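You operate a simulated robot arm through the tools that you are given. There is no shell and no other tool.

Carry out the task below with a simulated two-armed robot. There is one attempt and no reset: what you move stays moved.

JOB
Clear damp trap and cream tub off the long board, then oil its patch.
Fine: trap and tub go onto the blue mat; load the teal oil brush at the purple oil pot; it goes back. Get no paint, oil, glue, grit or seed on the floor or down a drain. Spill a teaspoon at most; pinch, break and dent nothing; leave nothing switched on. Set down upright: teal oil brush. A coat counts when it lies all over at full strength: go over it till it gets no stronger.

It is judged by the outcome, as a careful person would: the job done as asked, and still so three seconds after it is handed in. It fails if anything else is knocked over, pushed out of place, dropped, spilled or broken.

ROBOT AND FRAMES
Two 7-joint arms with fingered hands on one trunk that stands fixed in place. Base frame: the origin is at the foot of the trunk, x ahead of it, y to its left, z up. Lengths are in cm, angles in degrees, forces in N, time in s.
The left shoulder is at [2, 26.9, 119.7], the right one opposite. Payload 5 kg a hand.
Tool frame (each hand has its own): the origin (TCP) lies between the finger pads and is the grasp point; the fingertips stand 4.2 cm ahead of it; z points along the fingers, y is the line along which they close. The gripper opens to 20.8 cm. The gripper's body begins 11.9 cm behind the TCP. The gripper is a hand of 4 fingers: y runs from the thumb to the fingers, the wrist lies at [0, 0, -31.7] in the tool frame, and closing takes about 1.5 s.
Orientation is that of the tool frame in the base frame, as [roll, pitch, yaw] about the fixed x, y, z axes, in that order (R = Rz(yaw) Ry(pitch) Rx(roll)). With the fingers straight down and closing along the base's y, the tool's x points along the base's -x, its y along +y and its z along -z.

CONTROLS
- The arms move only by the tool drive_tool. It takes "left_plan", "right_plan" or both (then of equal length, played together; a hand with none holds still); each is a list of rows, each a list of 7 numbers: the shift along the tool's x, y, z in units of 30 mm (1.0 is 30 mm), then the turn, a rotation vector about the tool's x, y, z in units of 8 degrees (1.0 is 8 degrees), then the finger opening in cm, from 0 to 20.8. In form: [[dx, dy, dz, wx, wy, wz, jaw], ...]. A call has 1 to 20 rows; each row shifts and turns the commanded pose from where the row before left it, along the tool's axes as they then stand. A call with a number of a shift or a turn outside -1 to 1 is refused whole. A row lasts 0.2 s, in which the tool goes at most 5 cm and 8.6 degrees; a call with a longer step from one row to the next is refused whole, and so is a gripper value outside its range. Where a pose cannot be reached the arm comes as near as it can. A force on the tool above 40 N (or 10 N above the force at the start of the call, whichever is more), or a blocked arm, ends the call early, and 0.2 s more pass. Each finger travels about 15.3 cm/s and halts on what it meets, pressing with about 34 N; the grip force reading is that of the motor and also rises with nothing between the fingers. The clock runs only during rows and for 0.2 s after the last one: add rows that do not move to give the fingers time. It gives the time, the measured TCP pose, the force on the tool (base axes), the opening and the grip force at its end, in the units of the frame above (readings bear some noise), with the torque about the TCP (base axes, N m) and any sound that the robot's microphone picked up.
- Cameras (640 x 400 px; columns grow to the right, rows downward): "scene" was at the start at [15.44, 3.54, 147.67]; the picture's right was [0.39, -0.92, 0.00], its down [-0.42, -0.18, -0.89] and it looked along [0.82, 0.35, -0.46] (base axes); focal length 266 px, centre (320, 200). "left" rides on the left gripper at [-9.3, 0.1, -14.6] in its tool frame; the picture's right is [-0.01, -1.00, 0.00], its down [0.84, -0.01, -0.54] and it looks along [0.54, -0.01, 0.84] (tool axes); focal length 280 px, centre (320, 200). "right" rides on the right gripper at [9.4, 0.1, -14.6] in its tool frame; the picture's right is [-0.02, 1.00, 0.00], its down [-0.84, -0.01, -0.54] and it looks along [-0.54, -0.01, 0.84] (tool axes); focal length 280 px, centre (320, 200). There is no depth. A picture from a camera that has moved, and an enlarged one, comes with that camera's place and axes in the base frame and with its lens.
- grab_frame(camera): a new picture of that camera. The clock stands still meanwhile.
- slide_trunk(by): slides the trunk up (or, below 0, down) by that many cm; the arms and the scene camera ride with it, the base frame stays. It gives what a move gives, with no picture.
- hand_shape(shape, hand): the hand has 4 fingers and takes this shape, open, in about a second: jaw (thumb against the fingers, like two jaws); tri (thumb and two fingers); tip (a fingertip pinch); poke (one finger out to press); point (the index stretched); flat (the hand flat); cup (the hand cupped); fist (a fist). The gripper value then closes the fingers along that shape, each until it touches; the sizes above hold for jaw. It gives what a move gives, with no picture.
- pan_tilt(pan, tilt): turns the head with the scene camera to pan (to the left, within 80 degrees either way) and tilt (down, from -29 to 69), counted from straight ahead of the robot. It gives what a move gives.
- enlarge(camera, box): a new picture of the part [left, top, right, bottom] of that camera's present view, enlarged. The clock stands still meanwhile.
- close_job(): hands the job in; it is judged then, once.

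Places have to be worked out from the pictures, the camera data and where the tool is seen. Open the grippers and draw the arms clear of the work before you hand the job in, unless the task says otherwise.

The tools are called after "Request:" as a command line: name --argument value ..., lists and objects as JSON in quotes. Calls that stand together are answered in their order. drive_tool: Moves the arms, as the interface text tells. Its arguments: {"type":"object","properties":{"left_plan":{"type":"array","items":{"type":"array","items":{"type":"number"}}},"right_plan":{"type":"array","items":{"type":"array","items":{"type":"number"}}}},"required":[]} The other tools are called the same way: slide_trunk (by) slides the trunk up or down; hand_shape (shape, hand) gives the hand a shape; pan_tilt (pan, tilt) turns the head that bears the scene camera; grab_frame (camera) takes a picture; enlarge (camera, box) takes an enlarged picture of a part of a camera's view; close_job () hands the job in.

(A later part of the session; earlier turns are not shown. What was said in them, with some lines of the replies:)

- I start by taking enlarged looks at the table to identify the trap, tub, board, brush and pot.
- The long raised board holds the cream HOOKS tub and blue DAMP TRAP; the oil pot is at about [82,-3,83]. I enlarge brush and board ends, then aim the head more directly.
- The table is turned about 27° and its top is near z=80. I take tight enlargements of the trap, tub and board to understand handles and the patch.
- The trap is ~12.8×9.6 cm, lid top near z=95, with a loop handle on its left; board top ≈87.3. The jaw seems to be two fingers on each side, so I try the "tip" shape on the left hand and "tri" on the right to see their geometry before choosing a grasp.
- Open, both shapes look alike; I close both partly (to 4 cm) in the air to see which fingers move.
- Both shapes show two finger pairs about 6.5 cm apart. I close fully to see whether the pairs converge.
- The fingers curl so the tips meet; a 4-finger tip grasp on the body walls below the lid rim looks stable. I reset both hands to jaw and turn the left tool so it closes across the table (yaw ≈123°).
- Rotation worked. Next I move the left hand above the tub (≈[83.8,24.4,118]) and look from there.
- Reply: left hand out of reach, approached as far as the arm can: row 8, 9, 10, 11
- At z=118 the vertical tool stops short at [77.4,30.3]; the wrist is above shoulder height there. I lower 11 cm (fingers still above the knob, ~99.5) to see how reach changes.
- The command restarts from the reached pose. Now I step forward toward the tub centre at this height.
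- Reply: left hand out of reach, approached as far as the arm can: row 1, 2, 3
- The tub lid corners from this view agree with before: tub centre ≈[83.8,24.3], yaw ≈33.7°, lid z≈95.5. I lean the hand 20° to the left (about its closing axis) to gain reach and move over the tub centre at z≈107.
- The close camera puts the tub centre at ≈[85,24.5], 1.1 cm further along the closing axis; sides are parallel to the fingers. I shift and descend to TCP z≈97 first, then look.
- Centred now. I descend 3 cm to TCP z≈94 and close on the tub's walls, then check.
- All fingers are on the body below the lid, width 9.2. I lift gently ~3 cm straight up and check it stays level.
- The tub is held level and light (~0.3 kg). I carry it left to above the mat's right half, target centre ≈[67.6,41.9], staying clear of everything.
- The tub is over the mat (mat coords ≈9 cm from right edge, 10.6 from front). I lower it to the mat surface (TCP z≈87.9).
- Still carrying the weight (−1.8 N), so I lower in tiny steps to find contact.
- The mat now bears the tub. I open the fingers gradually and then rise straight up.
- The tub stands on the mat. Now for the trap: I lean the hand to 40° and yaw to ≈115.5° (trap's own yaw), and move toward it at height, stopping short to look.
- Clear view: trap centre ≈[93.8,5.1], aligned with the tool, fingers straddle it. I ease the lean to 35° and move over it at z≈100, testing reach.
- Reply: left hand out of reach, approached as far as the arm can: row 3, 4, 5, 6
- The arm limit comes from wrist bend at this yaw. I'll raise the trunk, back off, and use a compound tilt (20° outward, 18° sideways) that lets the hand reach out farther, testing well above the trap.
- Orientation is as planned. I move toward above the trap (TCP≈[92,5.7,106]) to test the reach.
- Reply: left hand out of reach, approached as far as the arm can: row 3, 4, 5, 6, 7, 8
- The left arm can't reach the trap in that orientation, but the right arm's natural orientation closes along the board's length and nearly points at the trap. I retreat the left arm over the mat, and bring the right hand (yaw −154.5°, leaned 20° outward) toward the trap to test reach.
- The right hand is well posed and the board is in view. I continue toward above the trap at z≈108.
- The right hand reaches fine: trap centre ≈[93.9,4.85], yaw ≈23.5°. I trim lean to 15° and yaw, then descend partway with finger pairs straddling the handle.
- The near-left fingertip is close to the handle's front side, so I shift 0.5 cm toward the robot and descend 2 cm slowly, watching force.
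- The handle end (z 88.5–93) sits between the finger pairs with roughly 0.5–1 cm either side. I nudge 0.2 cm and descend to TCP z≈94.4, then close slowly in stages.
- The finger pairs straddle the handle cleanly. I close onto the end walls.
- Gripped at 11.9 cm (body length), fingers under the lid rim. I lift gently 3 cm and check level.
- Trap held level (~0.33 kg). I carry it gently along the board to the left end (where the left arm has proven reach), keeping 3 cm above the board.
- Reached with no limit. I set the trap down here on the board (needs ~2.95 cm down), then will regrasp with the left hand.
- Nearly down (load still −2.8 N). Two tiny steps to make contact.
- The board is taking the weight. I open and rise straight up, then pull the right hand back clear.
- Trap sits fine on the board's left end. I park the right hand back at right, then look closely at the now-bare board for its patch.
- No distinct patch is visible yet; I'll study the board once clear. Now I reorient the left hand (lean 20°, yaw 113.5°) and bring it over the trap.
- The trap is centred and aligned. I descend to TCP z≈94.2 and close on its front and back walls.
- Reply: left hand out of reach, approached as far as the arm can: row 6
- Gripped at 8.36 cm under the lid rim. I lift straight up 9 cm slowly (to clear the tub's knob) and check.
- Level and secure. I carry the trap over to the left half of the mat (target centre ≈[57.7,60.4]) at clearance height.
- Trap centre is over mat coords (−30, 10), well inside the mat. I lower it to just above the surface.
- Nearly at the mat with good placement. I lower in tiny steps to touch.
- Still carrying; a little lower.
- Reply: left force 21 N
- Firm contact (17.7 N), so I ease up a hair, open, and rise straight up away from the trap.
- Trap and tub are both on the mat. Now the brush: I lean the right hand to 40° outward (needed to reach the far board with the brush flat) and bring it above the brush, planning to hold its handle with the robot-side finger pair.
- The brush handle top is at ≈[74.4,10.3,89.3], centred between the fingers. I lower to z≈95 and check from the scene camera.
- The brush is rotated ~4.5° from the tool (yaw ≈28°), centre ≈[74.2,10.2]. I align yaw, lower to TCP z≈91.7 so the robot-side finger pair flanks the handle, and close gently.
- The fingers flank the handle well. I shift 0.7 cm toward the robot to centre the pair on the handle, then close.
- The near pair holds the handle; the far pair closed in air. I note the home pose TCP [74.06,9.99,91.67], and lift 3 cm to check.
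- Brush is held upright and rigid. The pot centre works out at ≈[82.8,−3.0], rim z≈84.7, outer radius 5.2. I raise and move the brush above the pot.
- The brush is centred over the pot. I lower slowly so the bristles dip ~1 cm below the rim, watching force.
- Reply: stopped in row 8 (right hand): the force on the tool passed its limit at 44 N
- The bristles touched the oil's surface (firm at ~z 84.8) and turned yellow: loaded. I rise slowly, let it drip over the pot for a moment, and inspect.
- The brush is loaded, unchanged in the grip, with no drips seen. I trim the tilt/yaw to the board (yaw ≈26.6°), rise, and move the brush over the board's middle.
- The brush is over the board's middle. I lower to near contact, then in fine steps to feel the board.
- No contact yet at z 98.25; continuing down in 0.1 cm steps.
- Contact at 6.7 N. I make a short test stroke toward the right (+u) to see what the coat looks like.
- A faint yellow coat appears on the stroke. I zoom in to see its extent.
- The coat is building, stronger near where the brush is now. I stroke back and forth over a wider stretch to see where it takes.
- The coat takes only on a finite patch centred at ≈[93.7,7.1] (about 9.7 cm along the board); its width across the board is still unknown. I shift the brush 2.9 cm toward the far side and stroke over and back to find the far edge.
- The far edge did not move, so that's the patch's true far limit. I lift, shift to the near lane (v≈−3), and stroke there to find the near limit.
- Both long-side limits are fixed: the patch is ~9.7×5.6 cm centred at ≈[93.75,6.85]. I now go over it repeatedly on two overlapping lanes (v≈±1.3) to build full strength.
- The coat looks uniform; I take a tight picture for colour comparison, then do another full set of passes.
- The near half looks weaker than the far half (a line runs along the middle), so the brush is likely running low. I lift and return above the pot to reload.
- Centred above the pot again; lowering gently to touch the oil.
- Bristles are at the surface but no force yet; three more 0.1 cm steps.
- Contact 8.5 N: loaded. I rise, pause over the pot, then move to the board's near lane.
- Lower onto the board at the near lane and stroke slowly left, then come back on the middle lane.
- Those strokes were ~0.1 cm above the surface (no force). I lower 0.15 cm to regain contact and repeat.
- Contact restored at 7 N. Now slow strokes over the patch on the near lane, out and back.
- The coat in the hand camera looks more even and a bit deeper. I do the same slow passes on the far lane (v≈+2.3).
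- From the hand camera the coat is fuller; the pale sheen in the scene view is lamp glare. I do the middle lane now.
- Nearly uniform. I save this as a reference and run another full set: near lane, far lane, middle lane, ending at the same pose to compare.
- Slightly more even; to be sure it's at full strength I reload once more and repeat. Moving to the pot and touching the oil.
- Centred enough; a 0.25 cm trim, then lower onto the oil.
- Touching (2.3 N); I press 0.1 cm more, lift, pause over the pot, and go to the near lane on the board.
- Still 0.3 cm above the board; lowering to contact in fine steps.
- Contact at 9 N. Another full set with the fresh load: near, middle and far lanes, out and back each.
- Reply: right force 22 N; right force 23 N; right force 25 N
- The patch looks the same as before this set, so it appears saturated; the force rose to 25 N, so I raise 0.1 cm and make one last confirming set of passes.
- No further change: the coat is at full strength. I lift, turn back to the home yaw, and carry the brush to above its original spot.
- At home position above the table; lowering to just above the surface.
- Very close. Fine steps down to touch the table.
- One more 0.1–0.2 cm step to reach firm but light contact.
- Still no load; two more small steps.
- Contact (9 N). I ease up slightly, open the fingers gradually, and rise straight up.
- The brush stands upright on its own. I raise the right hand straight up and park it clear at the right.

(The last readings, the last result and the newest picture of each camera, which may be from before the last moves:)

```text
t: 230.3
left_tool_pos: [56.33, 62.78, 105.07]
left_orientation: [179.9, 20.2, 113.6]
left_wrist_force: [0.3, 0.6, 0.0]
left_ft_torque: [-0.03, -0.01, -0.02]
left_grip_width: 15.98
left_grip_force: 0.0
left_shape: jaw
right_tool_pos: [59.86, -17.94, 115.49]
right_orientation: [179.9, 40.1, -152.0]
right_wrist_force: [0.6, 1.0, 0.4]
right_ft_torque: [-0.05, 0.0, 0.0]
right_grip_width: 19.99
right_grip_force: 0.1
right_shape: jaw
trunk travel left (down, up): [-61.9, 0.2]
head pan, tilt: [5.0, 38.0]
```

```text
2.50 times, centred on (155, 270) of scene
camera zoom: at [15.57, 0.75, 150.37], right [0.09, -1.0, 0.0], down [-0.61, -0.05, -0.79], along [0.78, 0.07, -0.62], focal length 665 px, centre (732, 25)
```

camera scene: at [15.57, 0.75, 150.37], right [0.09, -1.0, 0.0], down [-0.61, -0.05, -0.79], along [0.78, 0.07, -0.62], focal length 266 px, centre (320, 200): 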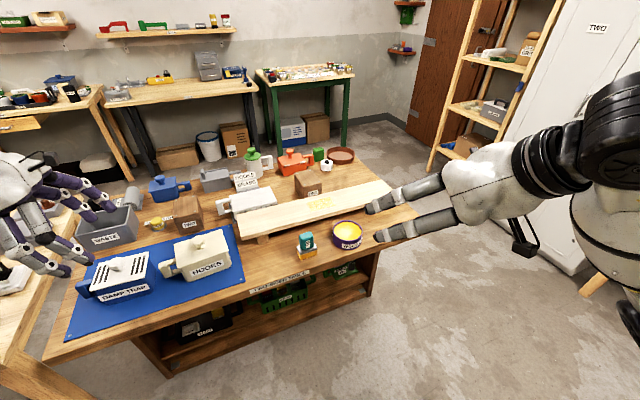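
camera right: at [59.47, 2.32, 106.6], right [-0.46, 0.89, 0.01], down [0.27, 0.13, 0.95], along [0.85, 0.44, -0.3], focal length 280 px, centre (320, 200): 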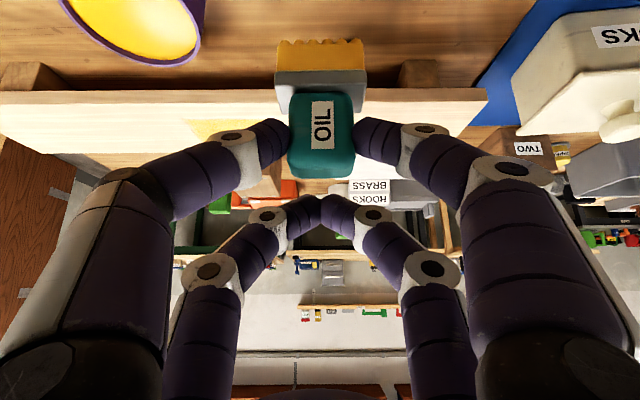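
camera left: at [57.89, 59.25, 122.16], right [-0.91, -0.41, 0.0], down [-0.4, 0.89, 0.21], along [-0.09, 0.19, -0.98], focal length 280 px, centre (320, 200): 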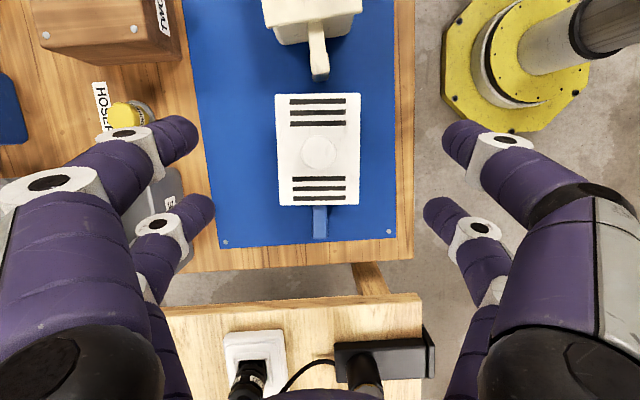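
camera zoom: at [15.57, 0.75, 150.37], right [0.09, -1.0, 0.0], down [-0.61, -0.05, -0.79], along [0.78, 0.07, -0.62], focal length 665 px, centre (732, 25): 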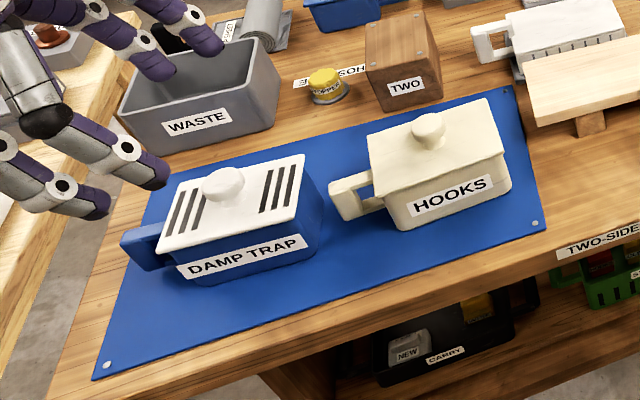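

Everything stands well, but in this zoom a faint line suggests the near part of the patch could be slightly weaker. I bring the right camera above the patch, hand vertical, for a steep glare-free look.

Request:
drive_tool --right_plan '[[0, 0, 0, 0, 1, 0, 20], [0, 0, 0, 0, 1, 0, 20], [0, 0, 0, 0, 1, 0, 20], [0, 0, 0, 0, 1, 0, 20], [0, 0, 0, 0, 1, 0, 20], [-0.831, 0.166, 0.292, 0, 0, 0, 20], [-0.831, 0.166, 0.292, 0, 0, 0, 20], [-0.831, 0.166, 0.292, 0, 0, 0, 20], [-0.831, 0.166, 0.292, 0, 0, 0, 20], [-0.831, 0.166, 0.292, 0, 0, 0, 20], [-0.831, 0.166, 0.292, 0, 0, 0, 20], [-0.831, 0.166, 0.292, 0, 0, 0, 20], [-0.831, 0.166, 0.292, 0, 0, 0, 20], [-0.831, 0.166, 0.292, 0, 0, 0, 20], [-0.831, 0.166, 0.292, 0, 0, 0, 20], [-0.831, 0.166, 0.292, 0, 0, 0, 20], [-0.831, 0.166, 0.292, 0, 0, 0, 20], [0, 0, 0, 0, 0, 0, 20]]'

Request:
grab_frame --camera "right"

Request:
enlarge --camera "right" --box '[240, 130, 400, 230]'

```text
t: 234.1
left_tool_pos: [56.53, 62.61, 105.19]
left_orientation: [179.9, 20.2, 113.4]
left_wrist_force: [-1.3, 0.1, -0.4]
left_ft_torque: [0.05, 0.03, 0.02]
left_grip_width: 15.96
left_grip_force: 0.0
left_shape: jaw
right_tool_pos: [83.47, 1.39, 105.04]
right_orientation: [-180.0, 0.0, -152.1]
right_wrist_force: [0.0, 0.0, 0.4]
right_ft_torque: [0.05, 0.0, -0.01]
right_grip_width: 19.98
right_grip_force: 0.0
right_shape: jaw
trunk travel left (down, up): [-61.9, 0.2]
head pan, tilt: [5.0, 38.0]
```

```text
taken
camera right: at [75.1, -3.0, 119.65], right [-0.46, 0.89, 0.0], down [0.75, 0.38, 0.54], along [0.48, 0.25, -0.84], focal length 280 px, centre (320, 200)
```

right: 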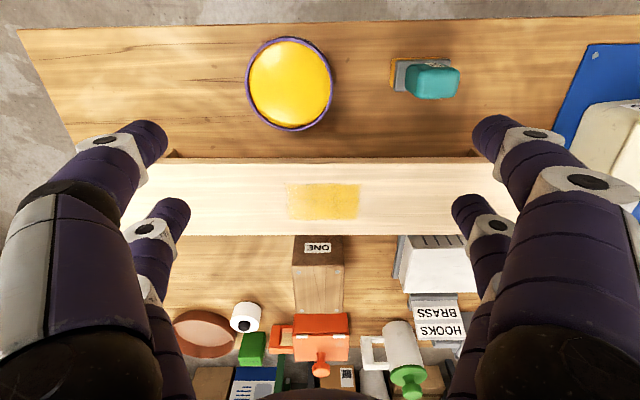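

```text
4.00 times, centred on (320, 180) of right
camera zoom: at [75.1, -3.0, 119.65], right [-0.46, 0.89, 0.0], down [0.75, 0.38, 0.54], along [0.48, 0.25, -0.84], focal length 1122 px, centre (320, 280)
```

zoom: 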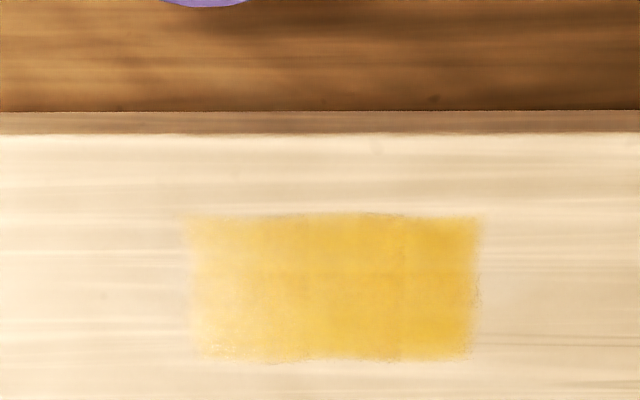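

The steep view shows a mostly even coat with a slightly paler fringe at the left-image (right-hand) end. I zoom tighter to judge.

Request:
enlarge --camera "right" --box '[280, 178, 344, 224]'

Request:
enlarge --camera "right" --box '[310, 178, 374, 224]'

```text
8.70 times, centred on (312, 201) of right
camera zoom: at [75.1, -3.0, 119.65], right [-0.46, 0.89, 0.0], down [0.75, 0.38, 0.54], along [0.48, 0.25, -0.84], focal length 2438 px, centre (390, 191)
```

zoom: 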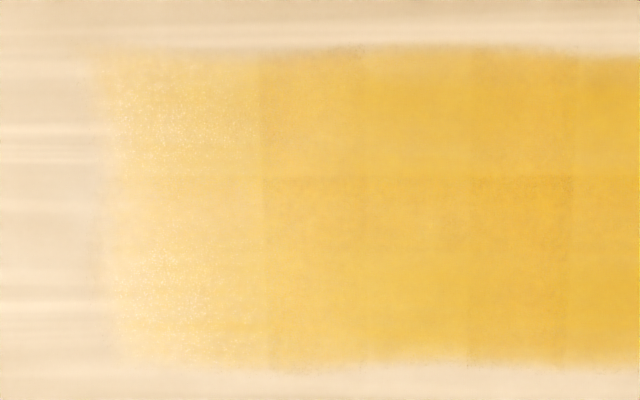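

```text
8.70 times, centred on (342, 201) of right
camera zoom: at [75.1, -3.0, 119.65], right [-0.46, 0.89, 0.0], down [0.75, 0.38, 0.54], along [0.48, 0.25, -0.84], focal length 2438 px, centre (129, 191)
```

zoom: 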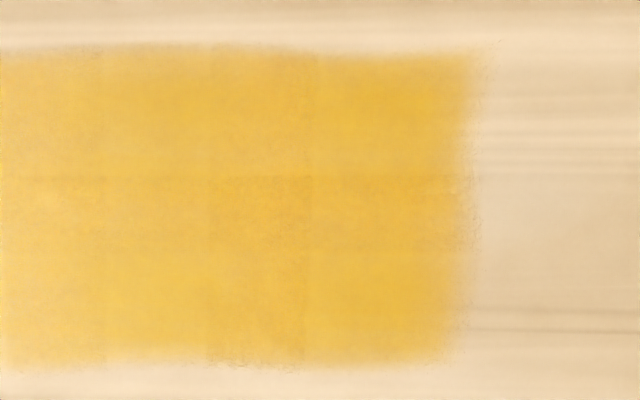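

Cell-like seams show and the left-image cells look paler with glints — possibly glare. I move the camera 12 cm sideways to see whether the pale zone moves.

Request:
drive_tool --right_plan '[[0, -1, 0, 0, 0, 0, 20], [0, -1, 0, 0, 0, 0, 20], [0, -1, 0, 0, 0, 0, 20], [0, -1, 0, 0, 0, 0, 20], [0, 0, 0, 0, 0, 0, 20]]'

Request:
enlarge --camera "right" --box '[350, 160, 510, 250]'

Request:
drive_tool --right_plan '[[0, 1, 0, 0, 0, 0, 20], [0, 1, 0, 0, 0, 0, 20], [0, 1, 0, 0, 0, 0, 20], [0, 1, 0, 0, 0, 0, 20], [0, 1, 0, 0, 0, 0, 20], [0, 1, 0, 0, 0, 0, 20], [0, 1, 0, 0, 0, 0, 20], [0, 1, 0, 0, 0, 0, 20], [0, 0, 0, 0, 0, 0, 20]]'

Request:
enlarge --camera "right" --box '[140, 160, 300, 250]'

```text
t: 235.3
left_tool_pos: [56.4, 62.58, 105.12]
left_orientation: [179.9, 20.2, 113.5]
left_wrist_force: [0.0, 0.3, 0.3]
left_ft_torque: [-0.01, -0.01, 0.0]
left_grip_width: 15.95
left_grip_force: 0.2
left_shape: jaw
right_tool_pos: [89.17, -9.01, 104.73]
right_orientation: [-179.9, 0.1, -152.0]
right_wrist_force: [-0.3, 0.7, 0.4]
right_ft_torque: [-0.02, 0.02, -0.01]
right_grip_width: 20.02
right_grip_force: 0.1
right_shape: jaw
trunk travel left (down, up): [-61.9, 0.2]
head pan, tilt: [5.0, 38.0]
```

```text
4.00 times, centred on (430, 205) of right
camera zoom: at [80.79, -13.46, 119.47], right [-0.46, 0.89, 0.0], down [0.75, 0.38, 0.54], along [0.48, 0.25, -0.84], focal length 1122 px, centre (-120, 180)
```

zoom: 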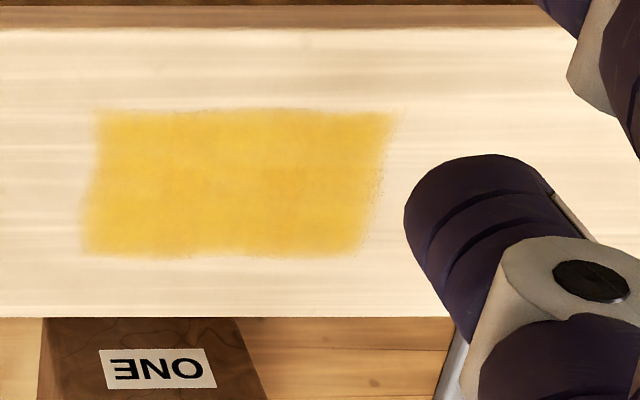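

```text
t: 237.3
left_tool_pos: [56.31, 62.65, 105.23]
left_orientation: [179.9, 20.0, 113.4]
left_wrist_force: [0.2, -0.9, 0.0]
left_ft_torque: [0.03, 0.05, 0.01]
left_grip_width: 15.97
left_grip_force: 0.2
left_shape: jaw
right_tool_pos: [78.03, 11.96, 104.71]
right_orientation: [-180.0, 0.0, -152.3]
right_wrist_force: [0.2, 0.3, -0.1]
right_ft_torque: [0.09, 0.01, 0.0]
right_grip_width: 19.98
right_grip_force: 0.0
right_shape: jaw
trunk travel left (down, up): [-61.9, 0.2]
head pan, tilt: [5.0, 38.0]
```

```text
4.00 times, centred on (220, 205) of right
camera zoom: at [69.6, 7.61, 119.39], right [-0.45, 0.89, 0.0], down [0.75, 0.38, 0.54], along [0.48, 0.24, -0.84], focal length 1122 px, centre (720, 180)
```

zoom: 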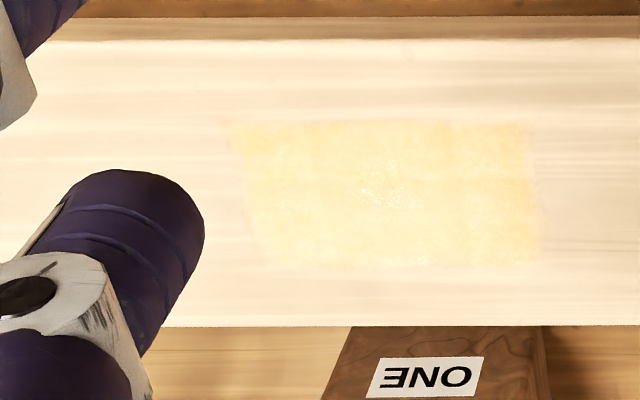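

The pale zone moves with the viewpoint, so it is glare; from the glare-free side the coat is uniform and full. I now draw both arms up and clear.

Request:
drive_tool --left_plan '[[-0.123, 0, -0.338, 0, 0, 0, 16], [-0.123, 0, -0.338, 0, 0, 0, 16], [-0.123, 0, -0.338, 0, 0, 0, 16], [-0.123, 0, -0.338, 0, 0, 0, 16], [-0.123, 0, -0.338, 0, 0, 0, 16], [-0.123, 0, -0.338, 0, 0, 0, 18], [-0.123, 0, -0.338, 0, 0, 0, 18], [-0.123, 0, -0.338, 0, 0, 0, 20], [-0.123, 0, -0.338, 0, 0, 0, 20], [-0.123, 0, -0.338, 0, 0, 0, 20], [-0.123, 0, -0.338, 0, 0, 0, 20], [-0.123, 0, -0.338, 0, 0, 0, 20], [-0.123, 0, -0.338, 0, 0, 0, 20], [0, 0, 0, 0, 0, 0, 20], [0, 0, 0, 0, 0, 0, 20]]' --right_plan '[[0, 0, -0.444, 0, 0, 0, 20], [0.857, -0.361, -0.444, 0, 0, 0, 20], [0.857, -0.361, -0.444, 0, 0, 0, 20], [0.857, -0.361, -0.444, 0, 0, 0, 20], [0.857, -0.361, -0.444, 0, 0, 0, 20], [0.857, -0.361, -0.444, 0, 0, 0, 20], [0.857, -0.361, -0.444, 0, 0, 0, 20], [0.857, -0.361, -0.444, 0, 0, 0, 20], [0.857, -0.361, -0.444, 0, 0, 0, 20], [0.857, -0.361, -0.444, 0, 0, 0, 20], [0.857, -0.361, -0.444, 0, 0, 0, 20], [0.857, -0.361, -0.444, 0, 0, 0, 20], [0.857, -0.361, -0.444, 0, 0, 0, 20], [0, 0, 0, 0, 0, 0, 20], [0, 0, 0, 0, 0, 0, 20]]'

Request:
grab_frame --camera "scene"

Request:
enlarge --camera "scene" --box '[60, 150, 440, 370]'

Request:
grab_frame --camera "right"

Request:
grab_frame --camera "left"

```text
t: 240.5
left_tool_pos: [56.27, 62.58, 119.26]
left_orientation: [179.8, 19.9, 113.4]
left_wrist_force: [-0.7, -1.3, 0.7]
left_ft_torque: [0.08, -0.03, 0.01]
left_grip_width: 19.98
left_grip_force: 0.1
left_shape: jaw
right_tool_pos: [56.62, -14.18, 122.21]
right_orientation: [180.0, 0.0, -152.0]
right_wrist_force: [0.2, -0.6, -0.3]
right_ft_torque: [0.07, -0.07, 0.01]
right_grip_width: 20.0
right_grip_force: 0.0
right_shape: jaw
trunk travel left (down, up): [-61.9, 0.2]
head pan, tilt: [5.0, 38.0]
```

```text
taken
camera scene: at [15.51, 0.63, 150.39], right [0.09, -1.0, 0.0], down [-0.61, -0.05, -0.79], along [0.79, 0.07, -0.62], focal length 266 px, centre (320, 200)
```

scene: 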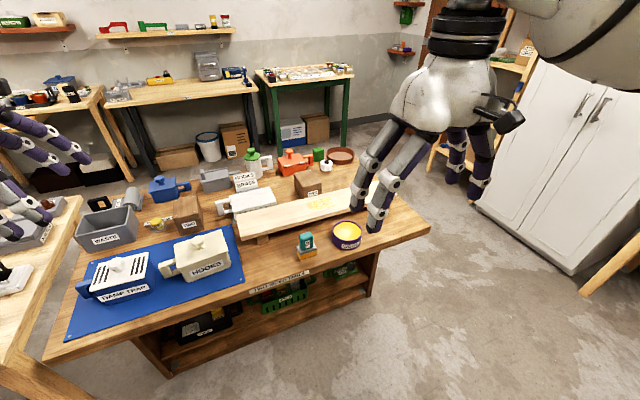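

```text
1.68 times, centred on (250, 260) of scene
camera zoom: at [15.51, 0.63, 150.39], right [0.09, -1.0, 0.0], down [-0.61, -0.05, -0.79], along [0.79, 0.07, -0.62], focal length 448 px, centre (438, 99)
```

zoom: 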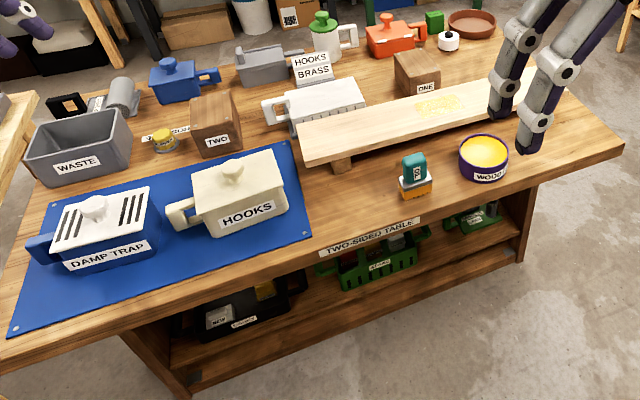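

```text
taken
camera right: at [48.3, -18.54, 136.91], right [-0.46, 0.89, 0.0], down [0.75, 0.38, 0.54], along [0.48, 0.25, -0.84], focal length 280 px, centre (320, 200)
```

right: 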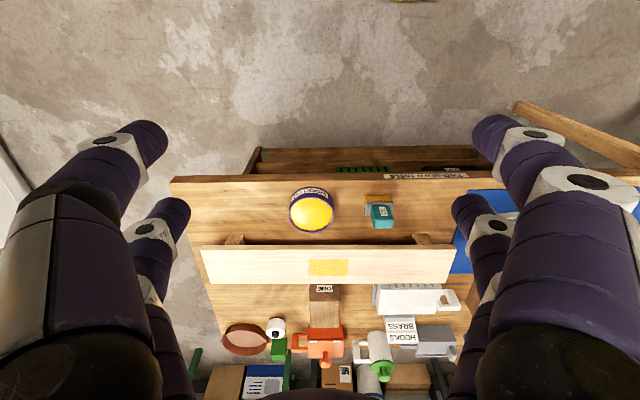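

```text
taken
camera left: at [57.86, 59.15, 136.18], right [-0.91, -0.41, 0.0], down [-0.4, 0.89, 0.22], along [-0.09, 0.2, -0.98], focal length 280 px, centre (320, 200)
```

left: 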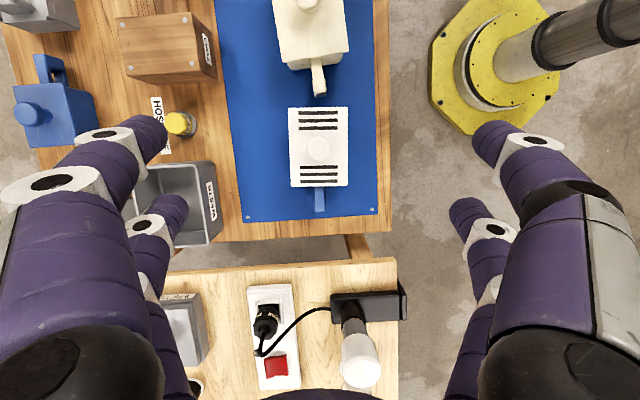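

Trap and tub are on the mat, and the patch is coated evenly. The brush stands upright at its place, no spills show, and both hands are open and clear, so I hand the job in.

Request:
close_job

```text
The job is handed in.
```

The job is handed in: the damp trap and cream tub are on the blue mat, and the board's patch is oiled.

- **Trap and tub:** Both were set down level on the mat. The left arm could not reach the trap where it stood. The right hand first carried it along the board, and the left hand took it to the mat from there.
- **Coat:** The patch is about 10 by 6 cm in the middle of the board. I loaded the brush at the purple pot three times and went over near, middle and far lanes. I stopped after a full set of passes showed no change. Some camera views showed a paler area, but it moved with the viewpoint, so I judged it to be glare.
- **Brush:** It is back at its original spot, standing upright on its bristles, which still hold oil.
- **Force stop:** On the first dip the brush met the oil surface harder than intended and the move stopped at 44 N. The brush stayed firm in the grip, and I saw no spill or damage.

The final pictures show no oil on the floor or table and nothing knocked over. Both hands are open and drawn clear.
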